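You operate a simulated robot arm through the tools that you are given. There is no shell and no other tool. Be economical: measure what you need, move in short steps, check, and stop when the job is done.

The job below is to be done with a simulated robot arm. You get a single attempt, and the scene is never put back.

JOB
Get ready for the layer on the card: clamp, bridge and a clean sampler.
Fine: tighten the end clamp, slide the bridge to that layer's tab, rinse the blue sampler and stand it back.

The check looks at the end state, three seconds after you hand in, the way a careful person would. Anything else that was tipped, shoved, dropped, spilled or broken makes it a failure.

ROBOT AND FRAMES
A 7-joint arm with a two-finger parallel gripper, fixed in place. Base frame: the origin is at the foot of the arm, x ahead of it, y to its left, z up; the work surface is at about z = 86.5. Lengths are in cm, angles in degrees, forces in N, time in s.
With the tool pointing down near the work surface it reaches from about 30 to 70 cm from the base axis. Its first joint turns from -66.0 to 66.0 degrees. Payload 1.57 kg.
The tool frame sits at the grasp point between the pads (the TCP): z along the fingers, y along the line on which they close. The tips reach 3 cm beyond it. The gripper opens to 11 cm. The fingers are 2.4 cm wide and 1.2 cm thick; the gripper's body (4.8 by 11.2 cm) begins 7.8 cm behind the TCP.
Orientation is that of the tool frame in the base frame, as a unit quaternion [x, y, z, w]. With the fingers straight down and closing along the base's y, the tool's x points along the base's -x, its y along +y and its z along -z.

CONTROLS
- The arm moves only by the tool jog_arm. Its argument "targets" is a list of rows, each an object (a shift or turn left out is 0, a gripper value left out holds the last) with "grip": the gripper command, from -1 (fully open) to 1 (shut), values between in proportion; "dp": the shift along the tool's x, y, z in units of 30 mm (1.0 is 30 mm), a list of three; "rot": the turn, a rotation vector about the tool's x, y, z in units of 6 degrees (1.0 is 6 degrees), a list of three. In form: [{"grip": grip, "dp": [x, y, z], "rot": [rx, ry, rz]}, ...]. A call has 1 to 12 rows; each row shifts and turns the commanded pose from where the row before left it, along the tool's axes as they then stand. A call with a number of a shift or a turn outside -1 to 1 is refused whole. Rows are played at 5 a second. More than 5 cm and 8.6 degrees between two rows, or a gripper value outside its range, and nothing of the call is played. A pose out of reach is approached as far as the arm can. The call stops where the force on the tool passes 90 N (or 10 N more than at its start, if that is more) or the arm is blocked; 0.2 s more then pass. The fingers move at their own pace (about 10.8 cm/s each) and stop on an object; they squeeze with about 39 N. The grip force told is the motor's: it shows also when the fingers shut on nothing. Time passes only in rows, and 0.2 s behind the last, so rows that do not move let the fingers close. It gives the time, the measured TCP pose, the force on the tool (base axes), the opening and the grip force at its end, in the units of the frame above (readings bear some noise).
- Cameras (640 x 400 px; columns grow to the right, rows downward): "scene" is fixed at [18.45, -41.34, 140.77]; the picture's right is [0.54, -0.84, 0.00], its down [-0.47, -0.30, -0.83] and it looks along [0.70, 0.45, -0.56] (base axes); focal length 258 px, centre (320, 200). "wrist" rides on the gripper at [7, 1.6, -14.1] in the tool frame; the picture's right is [-0.23, 0.97, 0.00], its down [-0.86, -0.20, -0.48] and it looks along [-0.47, -0.11, 0.88] (tool axes); focal length 222 px, centre (320, 200). There is no depth. A picture from a camera that has moved, and an enlarged one, comes with that camera's place and axes in the base frame and with its lens.
- snapshot(camera): a new picture of that camera. No time passes.
- inspect(camera, box): a new picture of the part [left, top, right, bottom] of that camera's present view, enlarged. No time passes.
- close_job(): hands the job in; it is judged then, once.

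Go step by step. Nothing tells you positions but the pictures and the camera data: compare them with the known pose of the tool, close in by small moves and look again before you grip or let go. The budget is 120 turns and 76 pictures, counting those below and the enlarged ones. Unless the task says otherwise, let go and move clear before handing in, and close with one line.

The tools are called as name(argument=value, ...) on one line, values as JSON. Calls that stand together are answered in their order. jog_arm: Moves the arm, as the interface text tells. Its arguments: {"type":"object","properties":{"targets":{"type":"array"}},"required":["targets"]} The other tools are called the same way: snapshot (camera) takes a picture; inspect (camera, box) takes an enlarged picture of a part of a camera's view; close_job () hands the job in.

At the start:

```text
time_s: 0.0
position: [42.17, 8.11, 127.41]
tcp_rot: [-0.001, 1.0, -0.001, 0.0]
wrist_force: [0.1, -0.2, 1.0]
width: 11.01
grasp_force: 0.1
```

scene: 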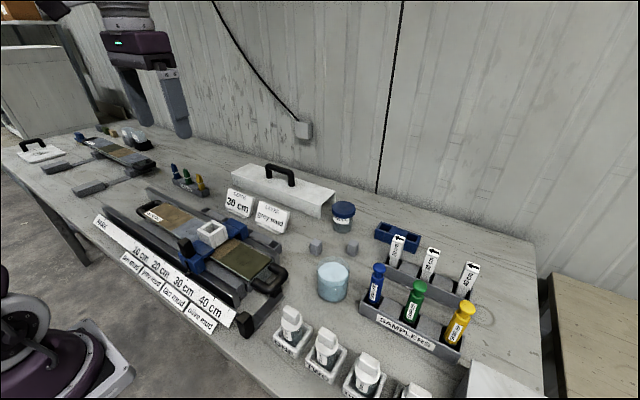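
wrist: 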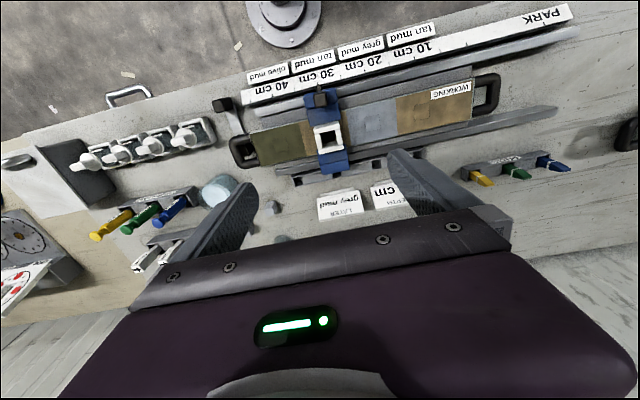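

I see a core tray with a ruler, a blue bridge, sampler racks, and cards reading "30 cm" and "grey mud". I'll enlarge the key areas first.

inspect(camera="scene", box=[90, 170, 300, 340])

inspect(camera="scene", box=[300, 190, 500, 360])

inspect(camera="wrist", box=[210, 0, 590, 230])

inspect(camera="wrist", box=[0, 90, 260, 300])

inspect(camera="scene", box=[0, 110, 220, 240])

```text
2.35 times, centred on (195, 255) of scene
camera zoom: at [18.45, -41.34, 140.77], right [0.54, -0.84, 0.0], down [-0.47, -0.3, -0.83], along [0.7, 0.45, -0.56], focal length 607 px, centre (614, 71)
```

zoom: 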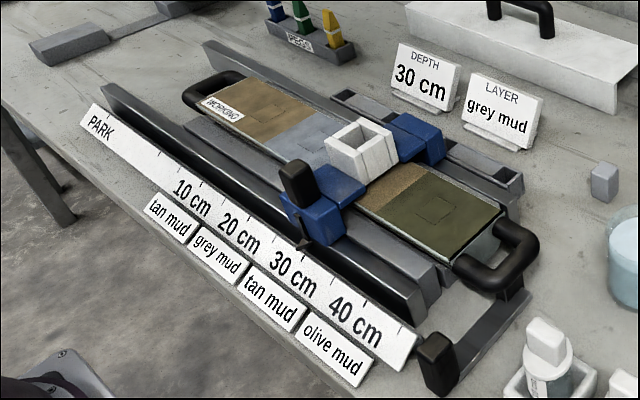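

```text
2.35 times, centred on (400, 275) of scene
camera zoom: at [18.45, -41.34, 140.77], right [0.54, -0.84, 0.0], down [-0.47, -0.3, -0.83], along [0.7, 0.45, -0.56], focal length 607 px, centre (132, 24)
```

zoom: 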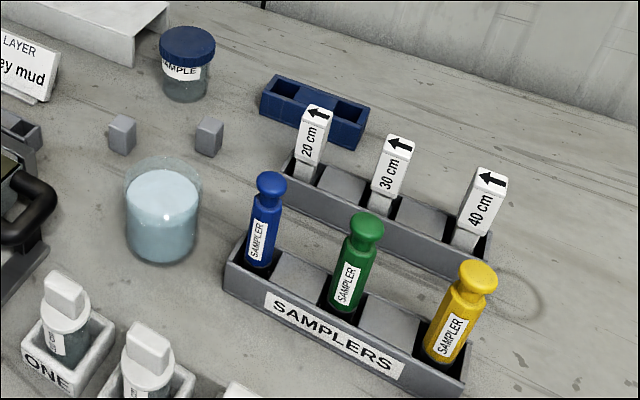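

```text
1.68 times, centred on (400, 115) of wrist
camera zoom: at [35.18, 9.62, 141.46], right [0.23, 0.97, 0.0], down [0.86, -0.2, 0.48], along [0.47, -0.11, -0.88], focal length 374 px, centre (185, 343)
```

zoom: 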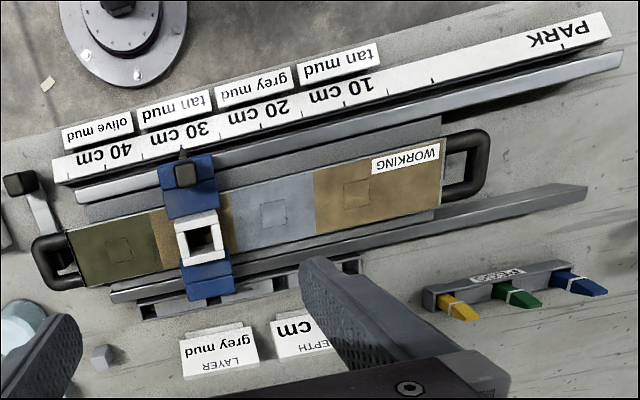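

```text
1.90 times, centred on (130, 195) of wrist
camera zoom: at [35.18, 9.62, 141.46], right [0.23, 0.97, 0.0], down [0.86, -0.2, 0.48], along [0.47, -0.11, -0.88], focal length 423 px, centre (682, 210)
```

zoom: 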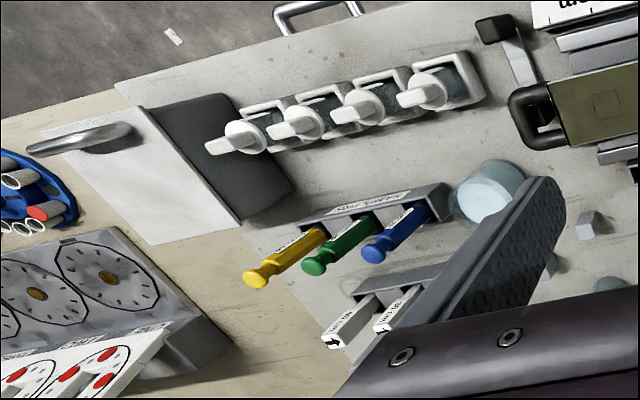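

```text
2.91 times, centred on (110, 175) of scene
camera zoom: at [18.45, -41.34, 140.77], right [0.54, -0.84, 0.0], down [-0.47, -0.3, -0.83], along [0.7, 0.45, -0.56], focal length 750 px, centre (931, 273)
```

zoom: 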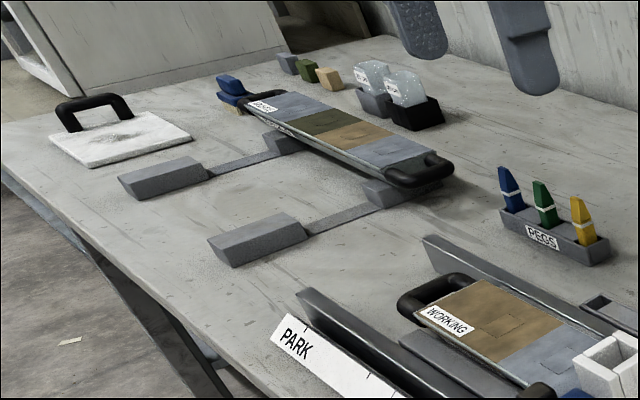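

The layer card reads "grey mud", and that tab is at about y≈18.8. The bridge is at y≈9, and the clamp knob is at about (36, -12). I'll move over the clamp to see it closely.

jog_arm(targets=[{"grip": -1, "dp": [0, -1, 0.8]}, {"dp": [0, -1, 0.8]}, {"dp": [0, -1, 0.8]}, {"dp": [0, -1, 0.8]}, {"dp": [0, -1, 0.8]}, {"dp": [0, 0, 0]}])

snapshot(camera="wrist")

inspect(camera="scene", box=[210, 250, 300, 340])

```text
time_s: 1.4
position: [42.12, -6.99, 115.3]
tcp_rot: [-0.001, 1.0, 0.0, 0.0]
wrist_force: [0.2, -0.3, 0.2]
width: 10.99
grasp_force: 0.0
```

```text
68 pictures are left
camera wrist: at [35.22, -5.42, 129.36], right [0.23, 0.97, 0.0], down [0.85, -0.2, 0.48], along [0.47, -0.11, -0.88], focal length 222 px, centre (320, 200)
```

wrist: 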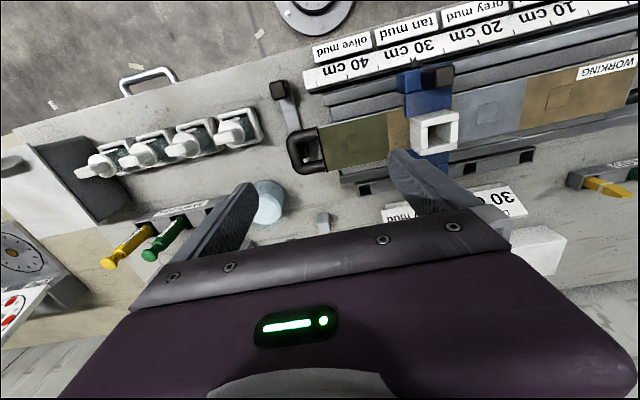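

```text
4.44 times, centred on (255, 295) of scene
camera zoom: at [18.45, -41.34, 140.77], right [0.54, -0.84, 0.0], down [-0.47, -0.3, -0.83], along [0.7, 0.45, -0.56], focal length 1146 px, centre (609, -222)
```

zoom: 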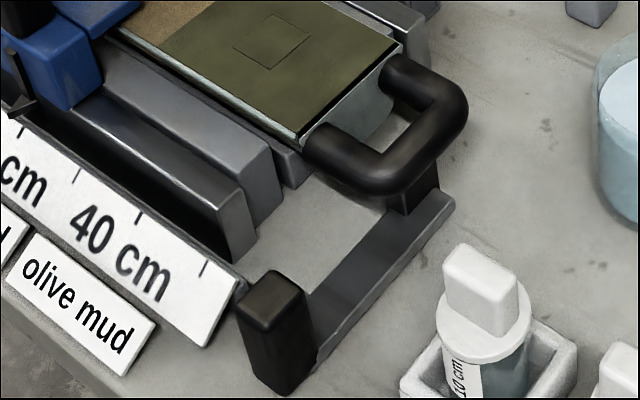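

The clamp is a flat bar with an upright black grip and a post below the tray handle. I need a closer look to tell whether it slides or swings.

inspect(camera="wrist", box=[240, 60, 360, 190])

inspect(camera="wrist", box=[300, 0, 520, 140])

```text
3.08 times, centred on (300, 125) of wrist
camera zoom: at [35.22, -5.42, 129.36], right [0.23, 0.97, 0.0], down [0.85, -0.2, 0.48], along [0.47, -0.11, -0.88], focal length 684 px, centre (382, 431)
```

zoom: 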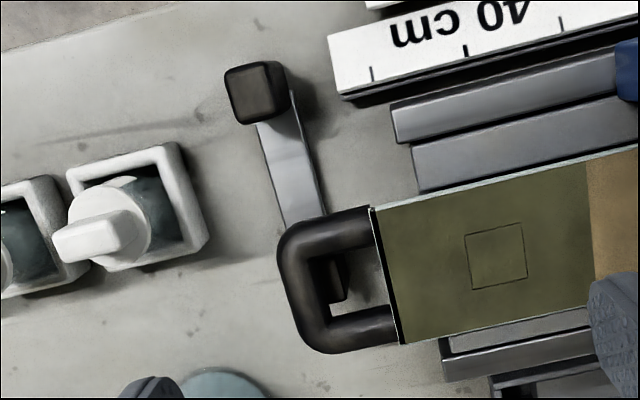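

```text
2.86 times, centred on (410, 70) of wrist
camera zoom: at [35.22, -5.42, 129.36], right [0.23, 0.97, 0.0], down [0.85, -0.2, 0.48], along [0.47, -0.11, -0.88], focal length 635 px, centre (63, 571)
```

zoom: 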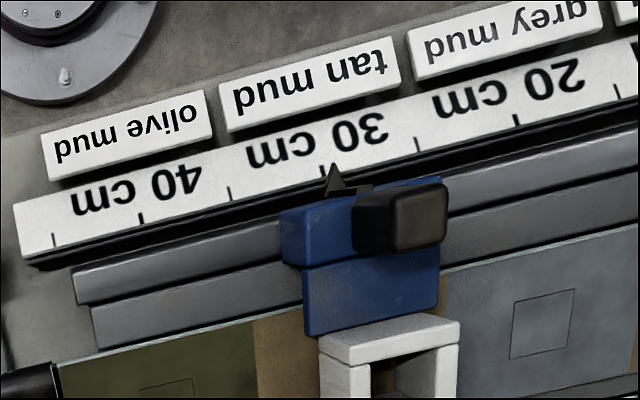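

The grip's top is at about (35.5, -11.7, 93), with a bar running along x to the post. I expect tightening to mean pushing it towards the tray (+y), so I'll shut the fingers and come down on its -y side.

jog_arm(targets=[{"grip": 1, "dp": [0.55, -0.72, 0.5]}, {"dp": [0.55, -0.72, 0.9]}, {"dp": [0.55, -0.71, 0.9]}, {"dp": [0.55, -0.71, 0.9]}, {"dp": [0, 0, 0.8]}, {"dp": [0, 0, 0]}])

snapshot(camera="wrist")

snapshot(camera="scene")

```text
time_s: 2.8
position: [35.39, -15.7, 103.27]
tcp_rot: [-0.001, 1.0, 0.0, 0.0]
wrist_force: [0.4, 0.3, 0.2]
width: 0.02
grasp_force: 21.7
```

```text
64 pictures are left
camera wrist: at [28.58, -14.05, 117.36], right [0.23, 0.97, 0.0], down [0.85, -0.2, 0.48], along [0.47, -0.11, -0.88], focal length 222 px, centre (320, 200)
```

wrist: 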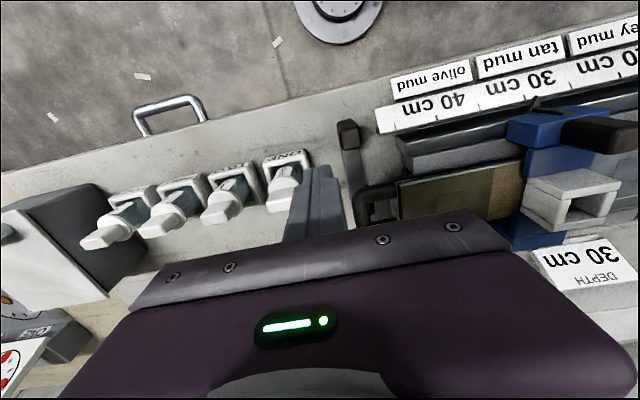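

```text
63 pictures are left
```

scene: 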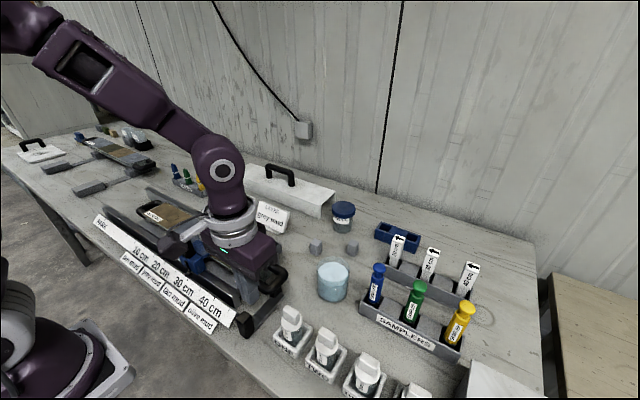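

The finger is clear of the grip and the vial box. I'll lower it to just above the table and look.

jog_arm(targets=[{"dp": [0, 0, 1]}, {"dp": [0, 0, 1]}, {"dp": [0, 0, 1]}, {"dp": [0.1, 0, 0.9]}, {"dp": [0, 0, 0]}])

inspect(camera="scene", box=[190, 230, 350, 350])

snapshot(camera="wrist")

```text
time_s: 4.0
position: [35.11, -15.41, 91.8]
tcp_rot: [0.0, 1.0, 0.0, 0.0]
wrist_force: [-0.6, -0.2, -0.1]
width: 0.01
grasp_force: 21.6
```

```text
3.33 times, centred on (270, 290) of scene
camera zoom: at [18.45, -41.34, 140.77], right [0.54, -0.84, 0.0], down [-0.47, -0.3, -0.83], along [0.7, 0.45, -0.56], focal length 859 px, centre (487, -100)
```

zoom: 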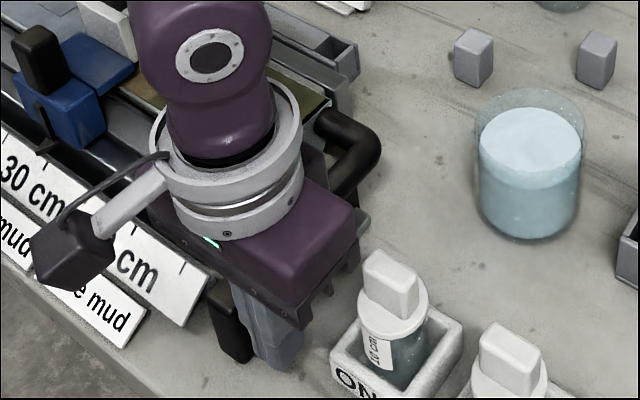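

```text
61 pictures are left
camera wrist: at [28.29, -13.94, 105.78], right [0.23, 0.97, 0.0], down [0.86, -0.2, 0.48], along [0.47, -0.11, -0.88], focal length 222 px, centre (320, 200)
```

wrist: 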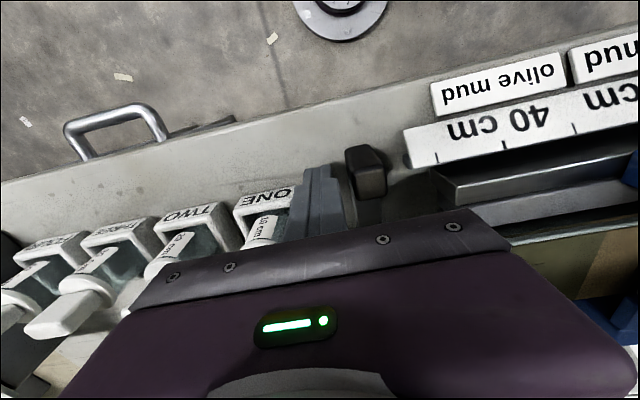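

The finger is beside the grip. I'll push gently in +y and watch.

jog_arm(targets=[{"dp": [0, 0.15, 0]}, {"dp": [0, 0.15, 0]}, {"dp": [0, 0.15, 0]}, {"dp": [0, 0.15, 0]}, {"dp": [0, 0, 0]}])

snapshot(camera="wrist")

```text
time_s: 5.2
position: [35.21, -13.72, 91.76]
tcp_rot: [0.0, 1.0, -0.001, 0.001]
wrist_force: [0.4, -3.8, -3.0]
width: 0.0
grasp_force: 21.2
```

```text
60 pictures are left
camera wrist: at [28.29, -12.15, 105.76], right [0.23, 0.97, 0.0], down [0.85, -0.2, 0.48], along [0.47, -0.11, -0.88], focal length 222 px, centre (320, 200)
```

wrist: 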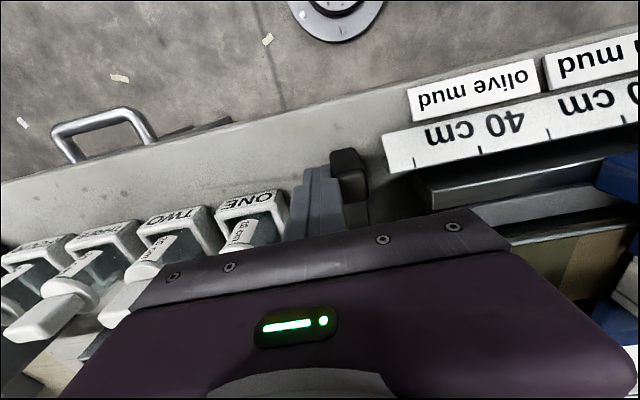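

I have contact at about 4 N. I'll keep pushing.

jog_arm(targets=[{"dp": [0, 0.12, 0]}, {"dp": [0, 0.12, 0]}, {"dp": [0, 0.12, 0]}, {"dp": [0, 0, 0]}])

snapshot(camera="wrist")

inspect(camera="scene", box=[190, 230, 350, 350])

```text
time_s: 6.2
position: [35.19, -12.7, 91.71]
tcp_rot: [0.0, 1.0, 0.0, -0.001]
wrist_force: [-0.2, -2.4, 1.6]
width: 0.0
grasp_force: 21.2
```

```text
59 pictures are left
camera wrist: at [28.29, -11.06, 105.77], right [0.23, 0.97, 0.0], down [0.86, -0.2, 0.48], along [0.47, -0.11, -0.88], focal length 222 px, centre (320, 200)
```

wrist: 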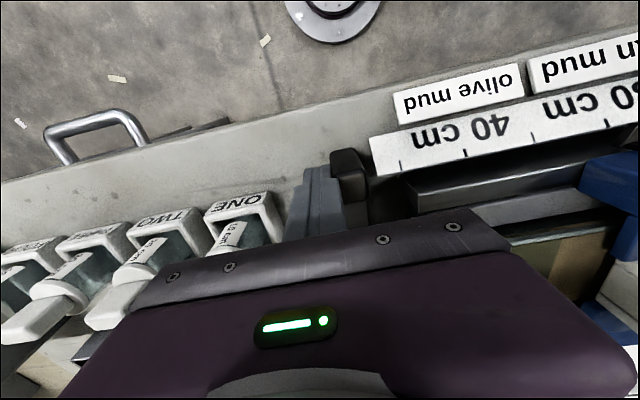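

```text
3.33 times, centred on (270, 290) of scene
camera zoom: at [18.45, -41.35, 140.77], right [0.54, -0.84, 0.0], down [-0.47, -0.3, -0.83], along [0.7, 0.45, -0.56], focal length 859 px, centre (487, -100)
```

zoom: 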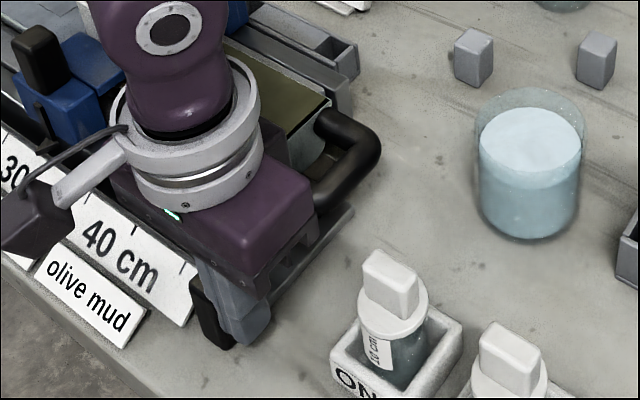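

The grip slides at only a few newtons. I'll continue in small steps until it stops.

jog_arm(targets=[{"dp": [0, 0.1, 0]}, {"dp": [0, 0.1, 0]}, {"dp": [0, 0, 0]}])

inspect(camera="wrist", box=[260, 90, 500, 240])

inspect(camera="scene", box=[210, 250, 300, 340])

```text
time_s: 7.0
position: [35.2, -12.06, 91.75]
tcp_rot: [0.0, 1.0, 0.0, 0.0]
wrist_force: [0.3, -2.9, 2.3]
width: 0.0
grasp_force: 21.3
```

```text
2.67 times, centred on (380, 165) of wrist
camera zoom: at [28.29, -10.47, 105.77], right [0.23, 0.97, 0.0], down [0.86, -0.2, 0.48], along [0.47, -0.11, -0.88], focal length 592 px, centre (160, 293)
```

zoom: 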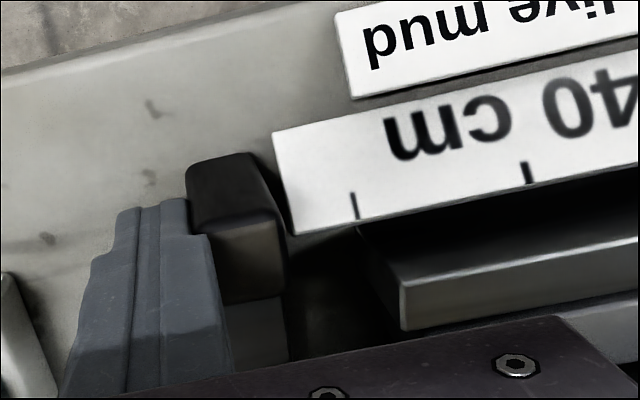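

```text
4.44 times, centred on (255, 295) of scene
camera zoom: at [18.45, -41.35, 140.77], right [0.54, -0.84, 0.0], down [-0.47, -0.3, -0.83], along [0.7, 0.45, -0.56], focal length 1146 px, centre (609, -222)
```

zoom: 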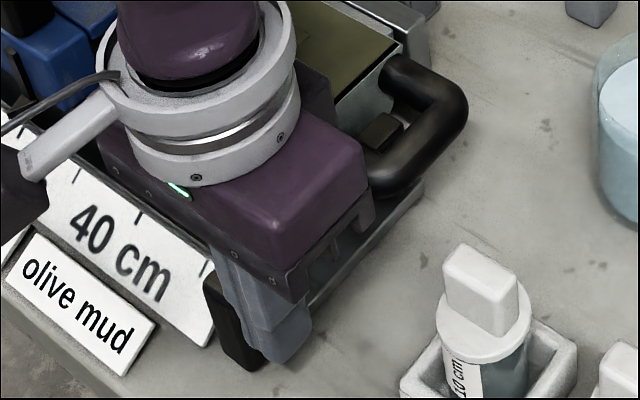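

The whole clamp slides, and the post is moving inside the handle towards the tray end. I'll continue to the stop.

jog_arm(targets=[{"dp": [0, 0.1, 0]}, {"dp": [0, 0.1, 0]}, {"dp": [0, 0, 0]}])

inspect(camera="scene", box=[210, 250, 300, 340])

```text
time_s: 7.8
position: [35.12, -11.43, 91.74]
tcp_rot: [0.0, 1.0, 0.0, -0.001]
wrist_force: [1.7, -7.8, 5.2]
width: 0.0
grasp_force: 21.3
```

```text
4.44 times, centred on (255, 295) of scene
camera zoom: at [18.45, -41.36, 140.76], right [0.54, -0.84, 0.0], down [-0.47, -0.3, -0.83], along [0.7, 0.45, -0.56], focal length 1146 px, centre (609, -222)
```

zoom: 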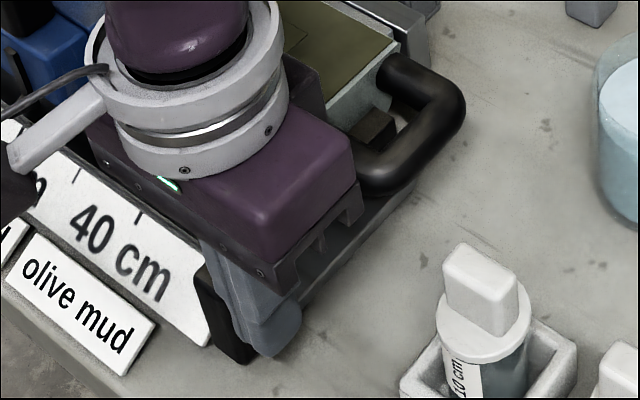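

jog_arm(targets=[{"dp": [0, 0.06, 0]}, {"dp": [0, 0.06, 0]}, {"dp": [0, 0, 0]}])

inspect(camera="scene", box=[210, 250, 300, 340])

snapshot(camera="wrist")

```text
time_s: 8.6
position: [35.11, -11.0, 91.8]
tcp_rot: [0.001, 1.0, -0.001, -0.001]
wrist_force: [-1.1, -22.6, -5.9]
width: 0.01
grasp_force: 21.7
```

```text
4.44 times, centred on (255, 295) of scene
camera zoom: at [18.46, -41.4, 140.75], right [0.54, -0.84, 0.0], down [-0.47, -0.3, -0.83], along [0.7, 0.45, -0.56], focal length 1146 px, centre (609, -222)
```

zoom: 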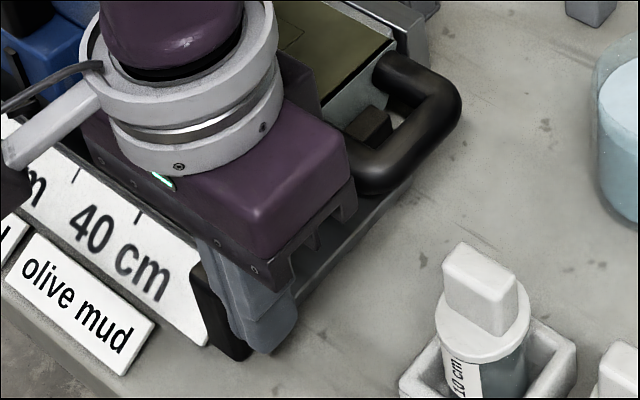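

```text
53 pictures are left
camera wrist: at [28.28, -9.56, 105.73], right [0.23, 0.97, 0.0], down [0.85, -0.2, 0.48], along [0.47, -0.11, -0.88], focal length 222 px, centre (320, 200)
```

wrist: 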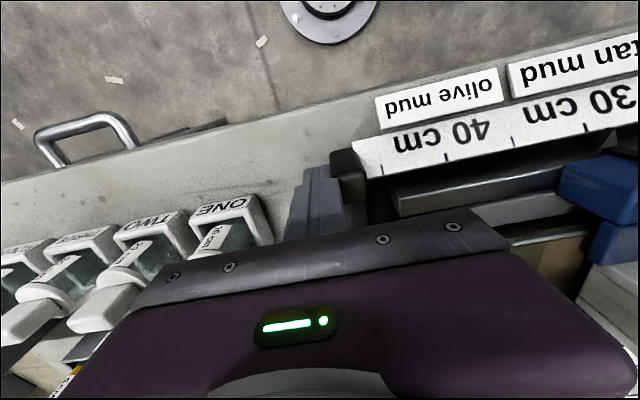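

The force has risen to 23 N and the post is against the tray end. I'll back off and check whether it holds.

jog_arm(targets=[{"dp": [0, -0.3, 0]}, {"dp": [0, -0.5, 0]}, {"dp": [0, -0.5, -0.5]}, {"dp": [0, 0, -1]}, {"dp": [0, 0, -1]}, {"dp": [0, 0, -1]}, {"dp": [0, 0, -1]}, {"dp": [0, 0.5, -1]}, {"dp": [0, 0.8, -1]}, {"dp": [0, 0.8, -1]}, {"dp": [0, 0, 0]}])

snapshot(camera="wrist")

inspect(camera="scene", box=[210, 250, 300, 340])

```text
time_s: 11.0
position: [35.09, -8.73, 114.23]
tcp_rot: [-0.001, 1.0, 0.0, 0.0]
wrist_force: [-0.3, -0.1, -0.7]
width: 0.0
grasp_force: 21.2
```

```text
52 pictures are left
camera wrist: at [28.24, -7.11, 128.33], right [0.23, 0.97, 0.0], down [0.86, -0.2, 0.48], along [0.47, -0.11, -0.88], focal length 222 px, centre (320, 200)
```

wrist: 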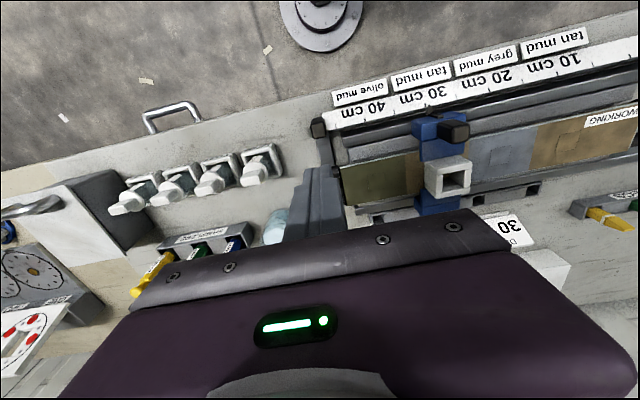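

```text
4.44 times, centred on (255, 295) of scene
camera zoom: at [18.45, -41.34, 140.77], right [0.54, -0.84, 0.0], down [-0.47, -0.3, -0.83], along [0.7, 0.45, -0.56], focal length 1146 px, centre (609, -222)
```

zoom: 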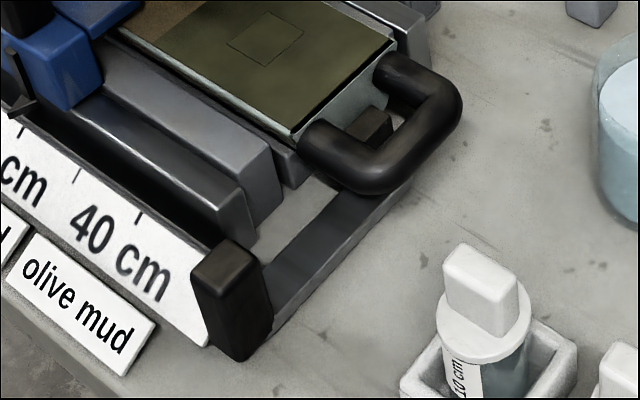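

The clamp held its place against the tray end. Next I'll look at the bridge from close above.

jog_arm(targets=[{"grip": -0.4, "dp": [-0.2, 1, 0]}, {"dp": [-0.2, 1, 0.2]}, {"dp": [-0.2, 1, 0.3]}, {"dp": [-0.2, 1, 0.3]}, {"dp": [-0.2, 1, 0.3]}, {"dp": [-0.13, 0.9, 0.2]}, {"dp": [0, 0, 0]}])

snapshot(camera="wrist")

inspect(camera="scene", box=[120, 170, 280, 290])

```text
time_s: 12.6
position: [38.55, 9.15, 110.34]
tcp_rot: [0.0, 1.0, 0.0, -0.001]
wrist_force: [0.8, -0.2, -0.1]
width: 7.68
grasp_force: 0.0
```

```text
50 pictures are left
camera wrist: at [31.71, 10.76, 124.34], right [0.23, 0.97, 0.0], down [0.86, -0.2, 0.48], along [0.47, -0.11, -0.88], focal length 222 px, centre (320, 200)
```

wrist: 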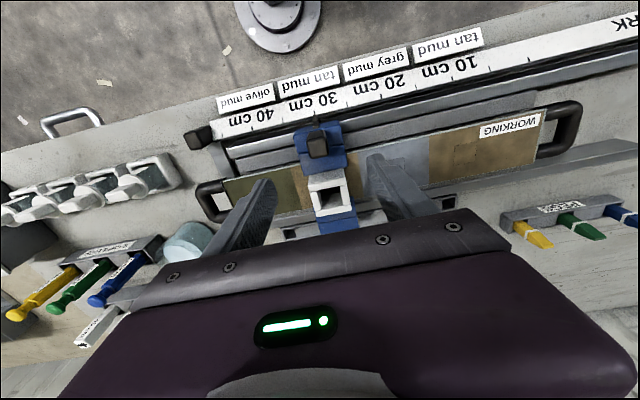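

```text
3.33 times, centred on (200, 230) of scene
camera zoom: at [18.45, -41.34, 140.77], right [0.54, -0.84, 0.0], down [-0.47, -0.3, -0.83], along [0.7, 0.45, -0.56], focal length 859 px, centre (720, 100)
```

zoom: 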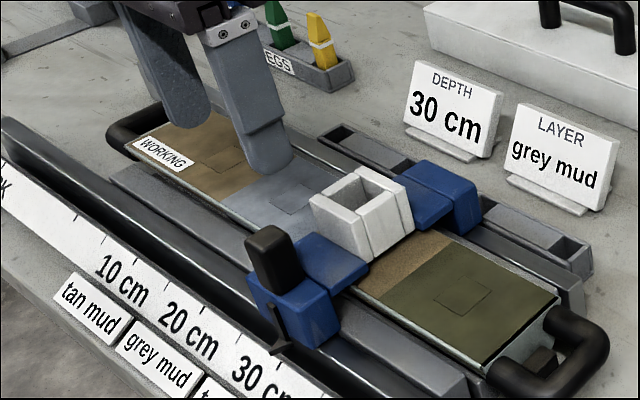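

The bridge knob is at about (38, 9.1), with its top near z=99. I'll straddle it and check before gripping.

jog_arm(targets=[{"grip": -0.15, "dp": [0.05, 0, 1]}, {"dp": [0.05, 0, 1]}, {"dp": [0, 0, 1]}, {"dp": [0, 0, 0.75]}, {"dp": [0, 0, 0]}])

inspect(camera="wrist", box=[200, 50, 480, 230])

inspect(camera="scene", box=[120, 170, 280, 290])

```text
time_s: 13.8
position: [38.22, 9.05, 99.1]
tcp_rot: [-0.001, 1.0, 0.0, 0.0]
wrist_force: [-0.2, 0.1, 0.2]
width: 6.35
grasp_force: 0.1
```

```text
2.22 times, centred on (340, 140) of wrist
camera zoom: at [31.36, 10.58, 113.12], right [0.23, 0.97, 0.0], down [0.86, -0.2, 0.48], along [0.47, -0.11, -0.88], focal length 494 px, centre (276, 333)
```

zoom: 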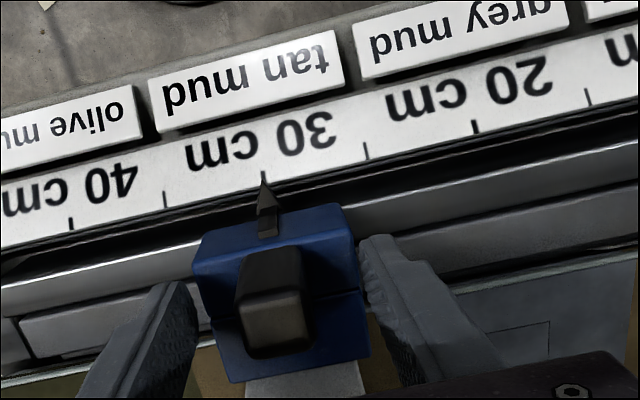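

```text
3.33 times, centred on (200, 230) of scene
camera zoom: at [18.45, -41.34, 140.77], right [0.54, -0.84, 0.0], down [-0.47, -0.3, -0.83], along [0.7, 0.45, -0.56], focal length 859 px, centre (720, 100)
```

zoom: 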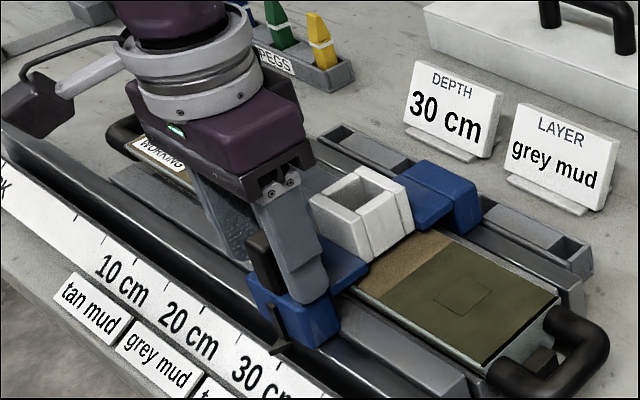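

The fingers straddle the knob, and the pointer sits exactly on 30 cm, which is centred on the tan tab. The grey mud tab is centred on 20 cm, about 10 cm in +y. I'll grip now.

jog_arm(targets=[{"dp": [0.2, 0, 0.08]}, {"grip": 1}, {"grip": 1}, {"grip": 1}, {"grip": 1}])

inspect(camera="wrist", box=[200, 50, 480, 230])

```text
time_s: 15.0
position: [37.59, 8.89, 98.92]
tcp_rot: [0.0, 1.0, 0.0, 0.0]
wrist_force: [-0.8, -0.1, -1.2]
width: 2.4
grasp_force: 36.2
```

```text
2.22 times, centred on (340, 140) of wrist
camera zoom: at [30.77, 10.58, 112.9], right [0.23, 0.97, 0.0], down [0.86, -0.2, 0.48], along [0.47, -0.11, -0.88], focal length 494 px, centre (276, 333)
```

zoom: 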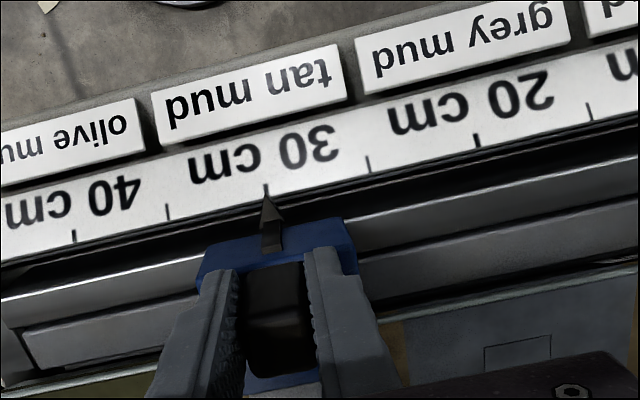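

Gripped, with a width of 2.4. I'll slide 10 cm in +y in small steps.

jog_arm(targets=[{"dp": [0, 0.2, 0]}, {"dp": [0, 0.3, 0]}, {"dp": [0, 0.35, 0]}, {"dp": [0, 0.35, 0]}, {"dp": [0, 0.35, 0]}, {"dp": [0, 0.35, 0]}, {"dp": [0, 0.35, 0]}, {"dp": [0, 0.35, 0]}, {"dp": [0, 0.35, 0]}, {"dp": [0, 0.25, 0]}, {"dp": [0, 0.13, 0]}, {"dp": [0, 0, 0]}])

inspect(camera="wrist", box=[200, 50, 480, 230])

```text
time_s: 17.6
position: [37.76, 19.06, 98.87]
tcp_rot: [0.0, 1.0, -0.001, 0.0]
wrist_force: [0.4, -0.5, 16.7]
width: 2.4
grasp_force: 35.7
```

```text
2.22 times, centred on (340, 140) of wrist
camera zoom: at [30.75, 20.56, 112.89], right [0.23, 0.97, 0.0], down [0.85, -0.2, 0.48], along [0.47, -0.11, -0.88], focal length 494 px, centre (276, 333)
```

zoom: 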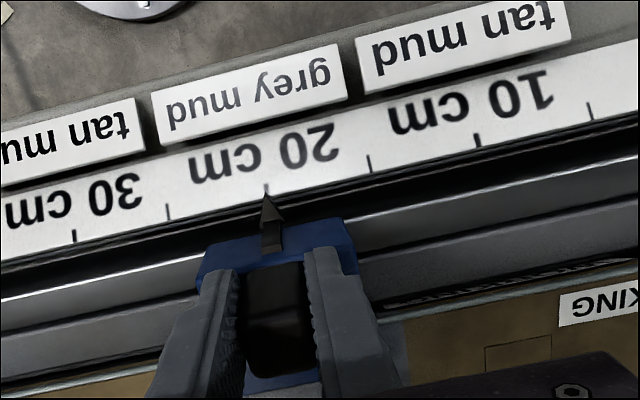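

The pointer is exactly on the 20 cm / grey mud tab. I'll let go and rise.

jog_arm(targets=[{"grip": -0.15}, {"grip": -0.15}, {"grip": -0.15}, {"dp": [0, 0, -1]}, {"dp": [0, 0, -1]}, {"dp": [0, 0, -1]}, {"dp": [0, 0, -1]}, {"dp": [0, 0, -1]}, {"dp": [0, 0, -1]}, {"dp": [0, 0, 0]}])

snapshot(camera="wrist")

inspect(camera="scene", box=[90, 170, 300, 340])

```text
time_s: 19.8
position: [37.66, 18.92, 116.96]
tcp_rot: [0.0, 1.0, 0.0, 0.0]
wrist_force: [0.3, 0.9, -0.5]
width: 6.36
grasp_force: 0.0
```

```text
44 pictures are left
camera wrist: at [30.73, 20.5, 130.94], right [0.23, 0.97, 0.0], down [0.86, -0.2, 0.48], along [0.47, -0.11, -0.88], focal length 222 px, centre (320, 200)
```

wrist: 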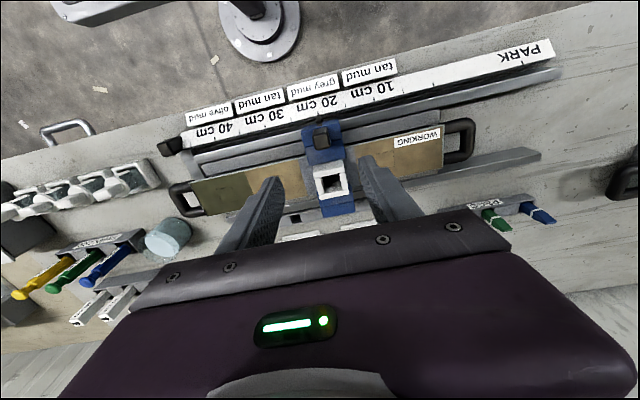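

```text
2.35 times, centred on (195, 255) of scene
camera zoom: at [18.45, -41.34, 140.77], right [0.54, -0.84, 0.0], down [-0.47, -0.3, -0.83], along [0.7, 0.45, -0.56], focal length 607 px, centre (614, 71)
```

zoom: 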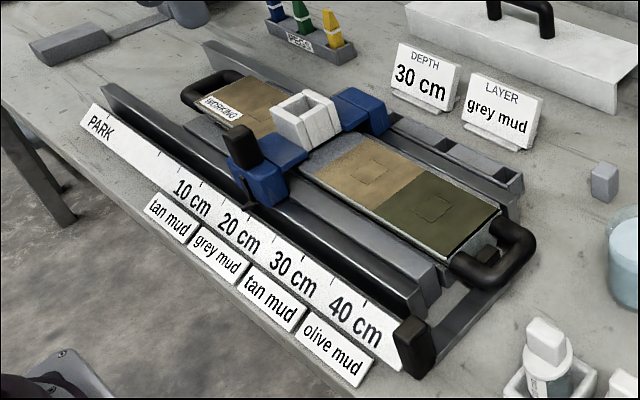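

The bridge is set. I want to confirm the clamp is really at its stop, so I'll go back and give it one more careful push.

jog_arm(targets=[{"grip": 1, "dp": [0.08, -1, 0]}, {"dp": [0.08, -1, 0]}, {"dp": [0.08, -1, 0]}, {"dp": [0.08, -1, 0]}, {"dp": [0.08, -1, 0]}, {"dp": [0.08, -1, 0]}, {"dp": [0.08, -1, 0]}, {"dp": [0.08, -1, 0]}, {"dp": [0.08, -1, 0]}, {"dp": [0.08, -1, 0]}, {"dp": [0.05, -0.9, 0]}, {"dp": [0, 0, 0]}])

jog_arm(targets=[{"dp": [0, 0, 1]}, {"dp": [0, 0, 1]}, {"dp": [0, 0, 1]}, {"dp": [0, 0, 1]}, {"dp": [0, 0, 1]}, {"dp": [0, 0, 1]}, {"dp": [0, 0, 1]}, {"dp": [0, 0, 1]}, {"dp": [0, 0, 0.4]}, {"dp": [0, 0, 0]}])

snapshot(camera="wrist")

```text
time_s: 22.4
position: [35.2, -13.69, 117.0]
tcp_rot: [0.0, 1.0, 0.0, 0.0]
wrist_force: [-0.5, 0.1, -0.2]
width: 0.0
grasp_force: 21.9
```

```text
time_s: 24.6
position: [35.13, -13.72, 91.64]
tcp_rot: [-0.001, 1.0, 0.0, 0.0]
wrist_force: [0.4, 0.1, -0.3]
width: 0.0
grasp_force: 21.9
```

```text
42 pictures are left
camera wrist: at [28.22, -12.14, 105.66], right [0.23, 0.97, 0.0], down [0.86, -0.2, 0.48], along [0.47, -0.11, -0.88], focal length 222 px, centre (320, 200)
```

wrist: 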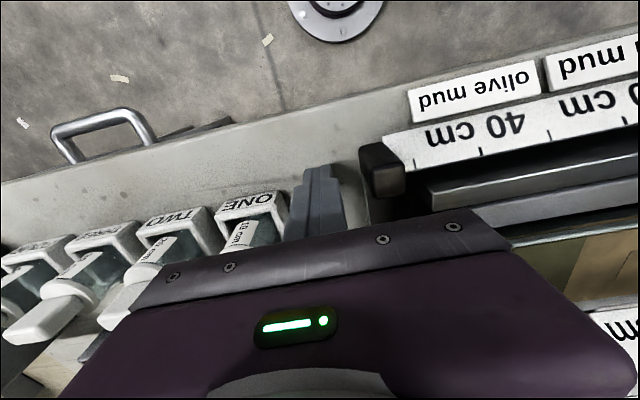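

jog_arm(targets=[{"dp": [0, 0.3, 0]}, {"dp": [0, 0.3, 0]}, {"dp": [0, 0.2, 0]}, {"dp": [0, 0.08, 0]}, {"dp": [0, 0, 0]}])

jog_arm(targets=[{"dp": [0, 0.04, 0]}, {"dp": [0, 0, 0]}])

jog_arm(targets=[{"dp": [0, 0.04, 0]}, {"dp": [0, 0, 0]}])

```text
time_s: 25.8
position: [35.04, -11.2, 91.66]
tcp_rot: [0.0, 1.0, 0.0, -0.001]
wrist_force: [-3.4, -15.4, -2.7]
width: 0.0
grasp_force: 21.6
```

```text
time_s: 26.4
position: [35.05, -11.16, 91.67]
tcp_rot: [0.001, 1.0, 0.0, 0.001]
wrist_force: [-7.5, -37.9, -6.0]
width: 0.0
grasp_force: 20.9
```

```text
time_s: 27.0
position: [35.05, -11.08, 91.55]
tcp_rot: [0.003, 1.0, -0.001, 0.001]
wrist_force: [-8.0, -52.2, -0.6]
width: 0.0
grasp_force: 21.2
```

At 52 N it no longer moves, so the clamp is hard against its stop. I'll back off and go look at the blue sampler and the beaker.

jog_arm(targets=[{"dp": [0, -0.3, 0]}, {"dp": [0, -0.5, -0.2]}, {"dp": [0, 0, -1]}, {"dp": [0, 0, -1]}, {"dp": [0, 0, -1]}, {"dp": [0, 0, -1]}, {"dp": [0, 0, -1]}, {"dp": [0, 0, -1]}, {"dp": [0, 0, -1]}, {"dp": [0, 0, -0.8]}, {"dp": [0, 0, 0]}])

jog_arm(targets=[{"grip": -0.4, "dp": [-1, -0.9, 0]}, {"dp": [-1, -0.9, 0]}, {"dp": [-1, -0.9, 0]}, {"dp": [-1, -0.9, 0]}, {"dp": [-0.7, -0.9, 0]}, {"dp": [0, 0, 0]}])

snapshot(camera="wrist")

inspect(camera="scene", box=[210, 250, 300, 340])

inspect(camera="scene", box=[310, 250, 430, 330])

```text
time_s: 29.4
position: [35.22, -13.26, 115.73]
tcp_rot: [0.0, 1.0, 0.0, 0.0]
wrist_force: [1.3, 0.6, 0.3]
width: 0.0
grasp_force: 21.1
```

```text
time_s: 30.8
position: [49.11, -26.73, 115.55]
tcp_rot: [0.0, 1.0, 0.0, -0.001]
wrist_force: [-0.2, -0.1, -0.1]
width: 7.71
grasp_force: 0.0
```

```text
41 pictures are left
camera wrist: at [42.3, -25.17, 129.67], right [0.23, 0.97, 0.0], down [0.86, -0.2, 0.48], along [0.47, -0.11, -0.88], focal length 222 px, centre (320, 200)
```

wrist: 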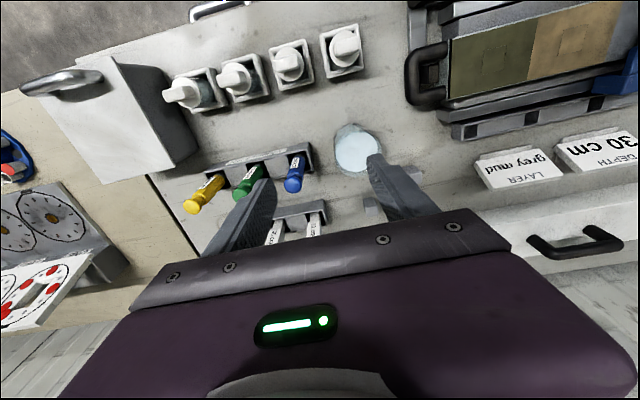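

```text
4.44 times, centred on (255, 295) of scene
camera zoom: at [18.45, -41.34, 140.77], right [0.54, -0.84, 0.0], down [-0.47, -0.3, -0.83], along [0.7, 0.45, -0.56], focal length 1146 px, centre (609, -222)
```

zoom: 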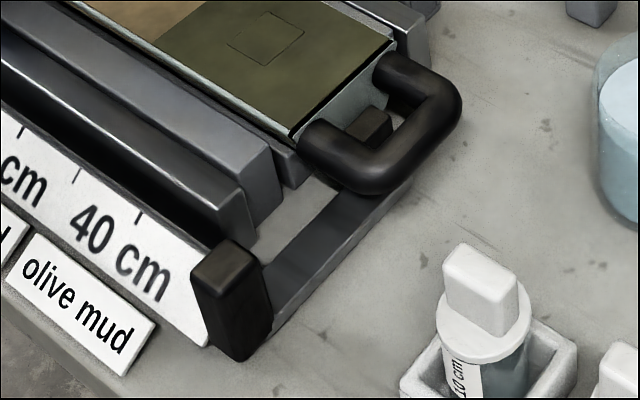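

```text
5.00 times, centred on (370, 290) of scene
camera zoom: at [18.45, -41.34, 140.77], right [0.54, -0.84, 0.0], down [-0.47, -0.3, -0.83], along [0.7, 0.45, -0.56], focal length 1289 px, centre (70, -250)
```

zoom: 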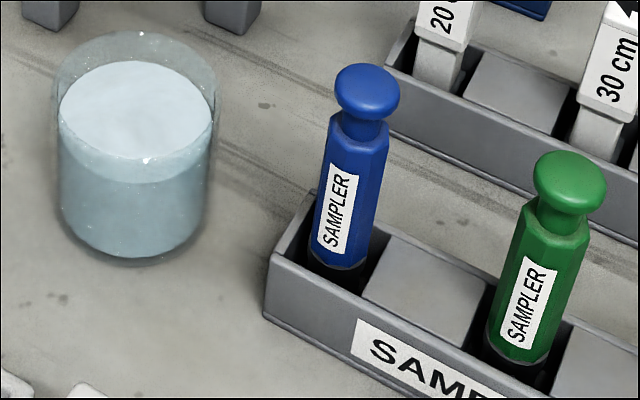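

The clamp hasn't moved since, so it is tight. The blue sampler is at about (54.6, -32.05) with its top at z≈100.8, and the beaker is at about (53.3, -22) with its rim near z 96. I'll move over the sampler.

jog_arm(targets=[{"grip": -0.15, "dp": [-0.9, -0.9, 0.5]}, {"dp": [-0.93, -0.87, 0.7]}, {"dp": [0, 0, 0.9]}, {"dp": [0, 0, 0.9]}, {"dp": [0, 0, 0]}])

snapshot(camera="wrist")

inspect(camera="scene", box=[300, 190, 500, 340])

```text
time_s: 32.0
position: [54.67, -32.08, 106.74]
tcp_rot: [0.001, 1.0, 0.0, -0.001]
wrist_force: [0.5, 0.7, 0.1]
width: 6.35
grasp_force: 0.2
out of reach, approached as far as the arm can: row 2
```

```text
38 pictures are left
camera wrist: at [47.81, -30.49, 120.68], right [0.23, 0.97, 0.0], down [0.86, -0.2, 0.48], along [0.47, -0.11, -0.88], focal length 222 px, centre (320, 200)
```

wrist: 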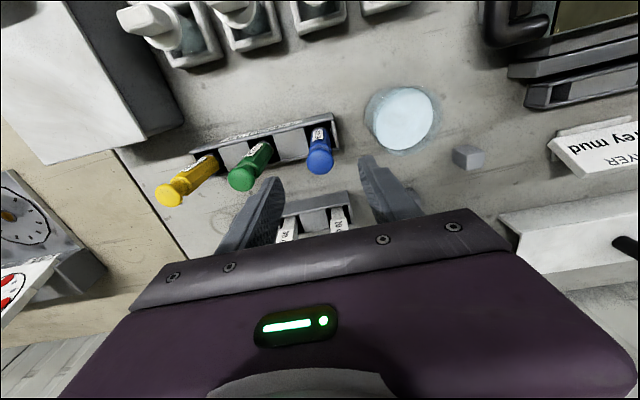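

```text
2.67 times, centred on (400, 265) of scene
camera zoom: at [18.45, -41.34, 140.77], right [0.54, -0.84, 0.0], down [-0.47, -0.3, -0.83], along [0.7, 0.45, -0.56], focal length 688 px, centre (107, 27)
```

zoom: 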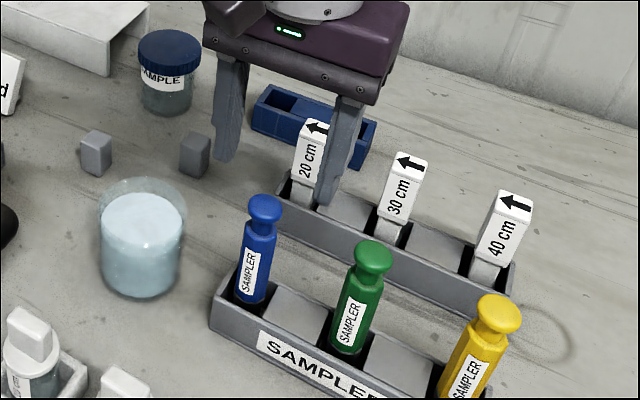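

The fingers line up with the blue sampler. I'll lower the open gripper around it and check.

jog_arm(targets=[{"dp": [0, 0, 1]}, {"dp": [0, 0, 1]}, {"dp": [0, 0, 1]}, {"dp": [0, 0, 0.85]}, {"dp": [0, 0, 0]}])

inspect(camera="scene", box=[320, 220, 480, 340])

inspect(camera="wrist", box=[200, 60, 480, 240])

```text
time_s: 33.2
position: [54.65, -32.01, 95.17]
tcp_rot: [0.0, 1.0, 0.001, 0.0]
wrist_force: [-0.4, 0.6, -0.2]
width: 6.33
grasp_force: 0.1
```

```text
3.33 times, centred on (400, 280) of scene
camera zoom: at [18.45, -41.34, 140.77], right [0.54, -0.84, 0.0], down [-0.47, -0.3, -0.83], along [0.7, 0.45, -0.56], focal length 859 px, centre (53, -67)
```

zoom: 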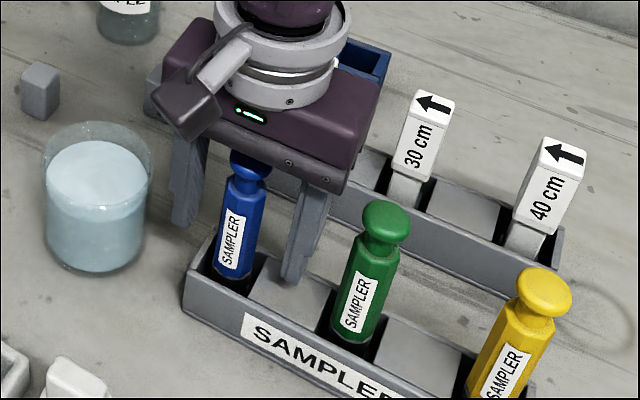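

```text
2.22 times, centred on (340, 150) of wrist
camera zoom: at [47.81, -30.47, 109.16], right [0.23, 0.97, 0.0], down [0.86, -0.2, 0.48], along [0.47, -0.11, -0.88], focal length 494 px, centre (276, 311)
```

zoom: 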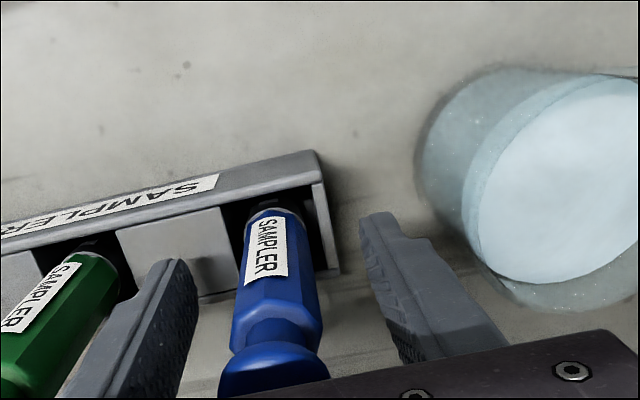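

The sampler is centred between the fingers. I'll grip it.

jog_arm(targets=[{"grip": 1}, {"grip": 1}, {"grip": 1}, {"grip": 1}])

jog_arm(targets=[{"dp": [0, 0, -0.5]}, {"dp": [0, 0, -0.5]}, {"dp": [0, 0, 0]}])

inspect(camera="scene", box=[320, 220, 480, 340])

```text
time_s: 34.2
position: [54.75, -32.09, 95.19]
tcp_rot: [0.0, 1.0, 0.001, 0.0]
wrist_force: [-0.2, -1.4, 0.0]
width: 2.34
grasp_force: 35.3
```

```text
time_s: 35.0
position: [54.69, -31.96, 98.12]
tcp_rot: [0.0, 1.0, 0.001, 0.0]
wrist_force: [0.7, 0.2, -0.5]
width: 2.38
grasp_force: 35.6
```

```text
3.33 times, centred on (400, 280) of scene
camera zoom: at [18.45, -41.34, 140.77], right [0.54, -0.84, 0.0], down [-0.47, -0.3, -0.83], along [0.7, 0.45, -0.56], focal length 859 px, centre (53, -67)
```

zoom: 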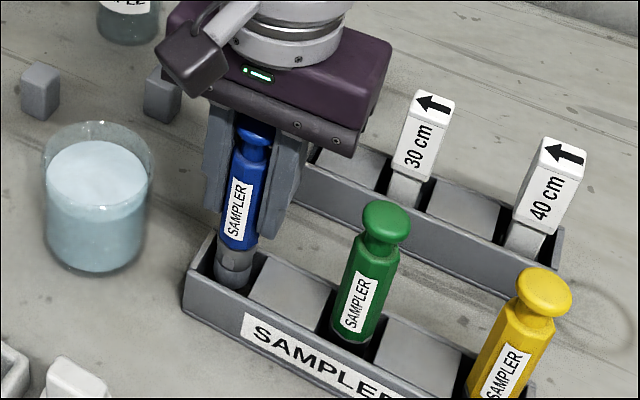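

It came up straight, with a grey tube below the body. I'll lift it above the rim height and look at its length.

jog_arm(targets=[{"dp": [0, 0, -0.7]}, {"dp": [0, 0, -0.7]}, {"dp": [0, 0, -0.7]}, {"dp": [0, 0, -0.7]}, {"dp": [0, 0, 0]}])

inspect(camera="scene", box=[320, 200, 480, 320])

```text
time_s: 36.2
position: [54.69, -31.99, 106.5]
tcp_rot: [0.0, 1.0, 0.0, 0.0]
wrist_force: [0.2, -0.8, -0.6]
width: 2.34
grasp_force: 35.9
```

```text
3.33 times, centred on (400, 260) of scene
camera zoom: at [18.45, -41.34, 140.77], right [0.54, -0.84, 0.0], down [-0.47, -0.3, -0.83], along [0.7, 0.45, -0.56], focal length 859 px, centre (53, 0)
```

zoom: 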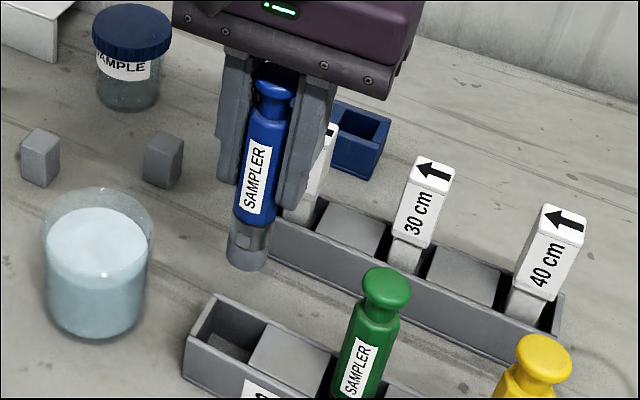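

The sampler's bottom is about 8.3 below the TCP. I'll carry it over the beaker.

jog_arm(targets=[{"dp": [0.1, 0.2, -0.3]}, {"dp": [0.1, 0.6, 0]}, {"dp": [0.1, 0.6, 0]}, {"dp": [0.1, 0.6, 0]}, {"dp": [0.07, 0.6, 0]}, {"dp": [0, 0.5, 0]}, {"dp": [0, 0, 0]}])

snapshot(camera="wrist")

inspect(camera="scene", box=[270, 190, 430, 310])

```text
time_s: 37.8
position: [53.32, -22.69, 107.33]
tcp_rot: [0.0, 1.0, 0.0, 0.0]
wrist_force: [0.5, 0.0, -0.6]
width: 2.33
grasp_force: 35.2
```

```text
32 pictures are left
camera wrist: at [46.41, -21.12, 121.39], right [0.23, 0.97, 0.0], down [0.85, -0.2, 0.48], along [0.47, -0.11, -0.88], focal length 222 px, centre (320, 200)
```

wrist: 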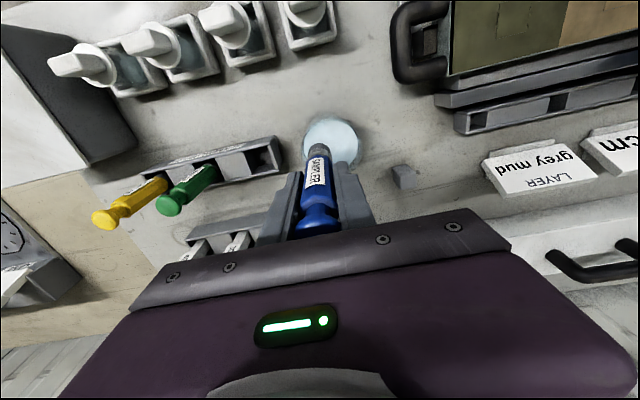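

```text
3.33 times, centred on (350, 250) of scene
camera zoom: at [18.45, -41.34, 140.77], right [0.54, -0.84, 0.0], down [-0.47, -0.3, -0.83], along [0.7, 0.45, -0.56], focal length 859 px, centre (220, 33)
```

zoom: 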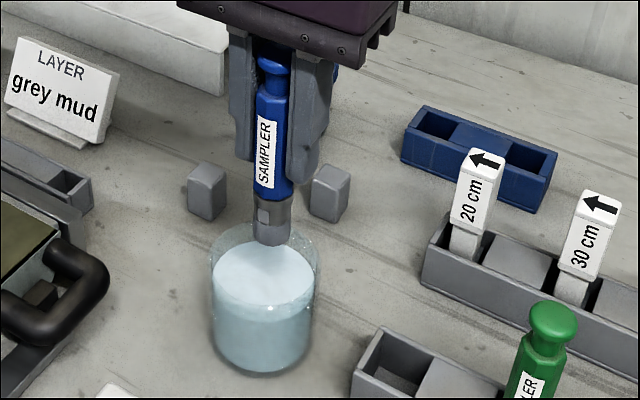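

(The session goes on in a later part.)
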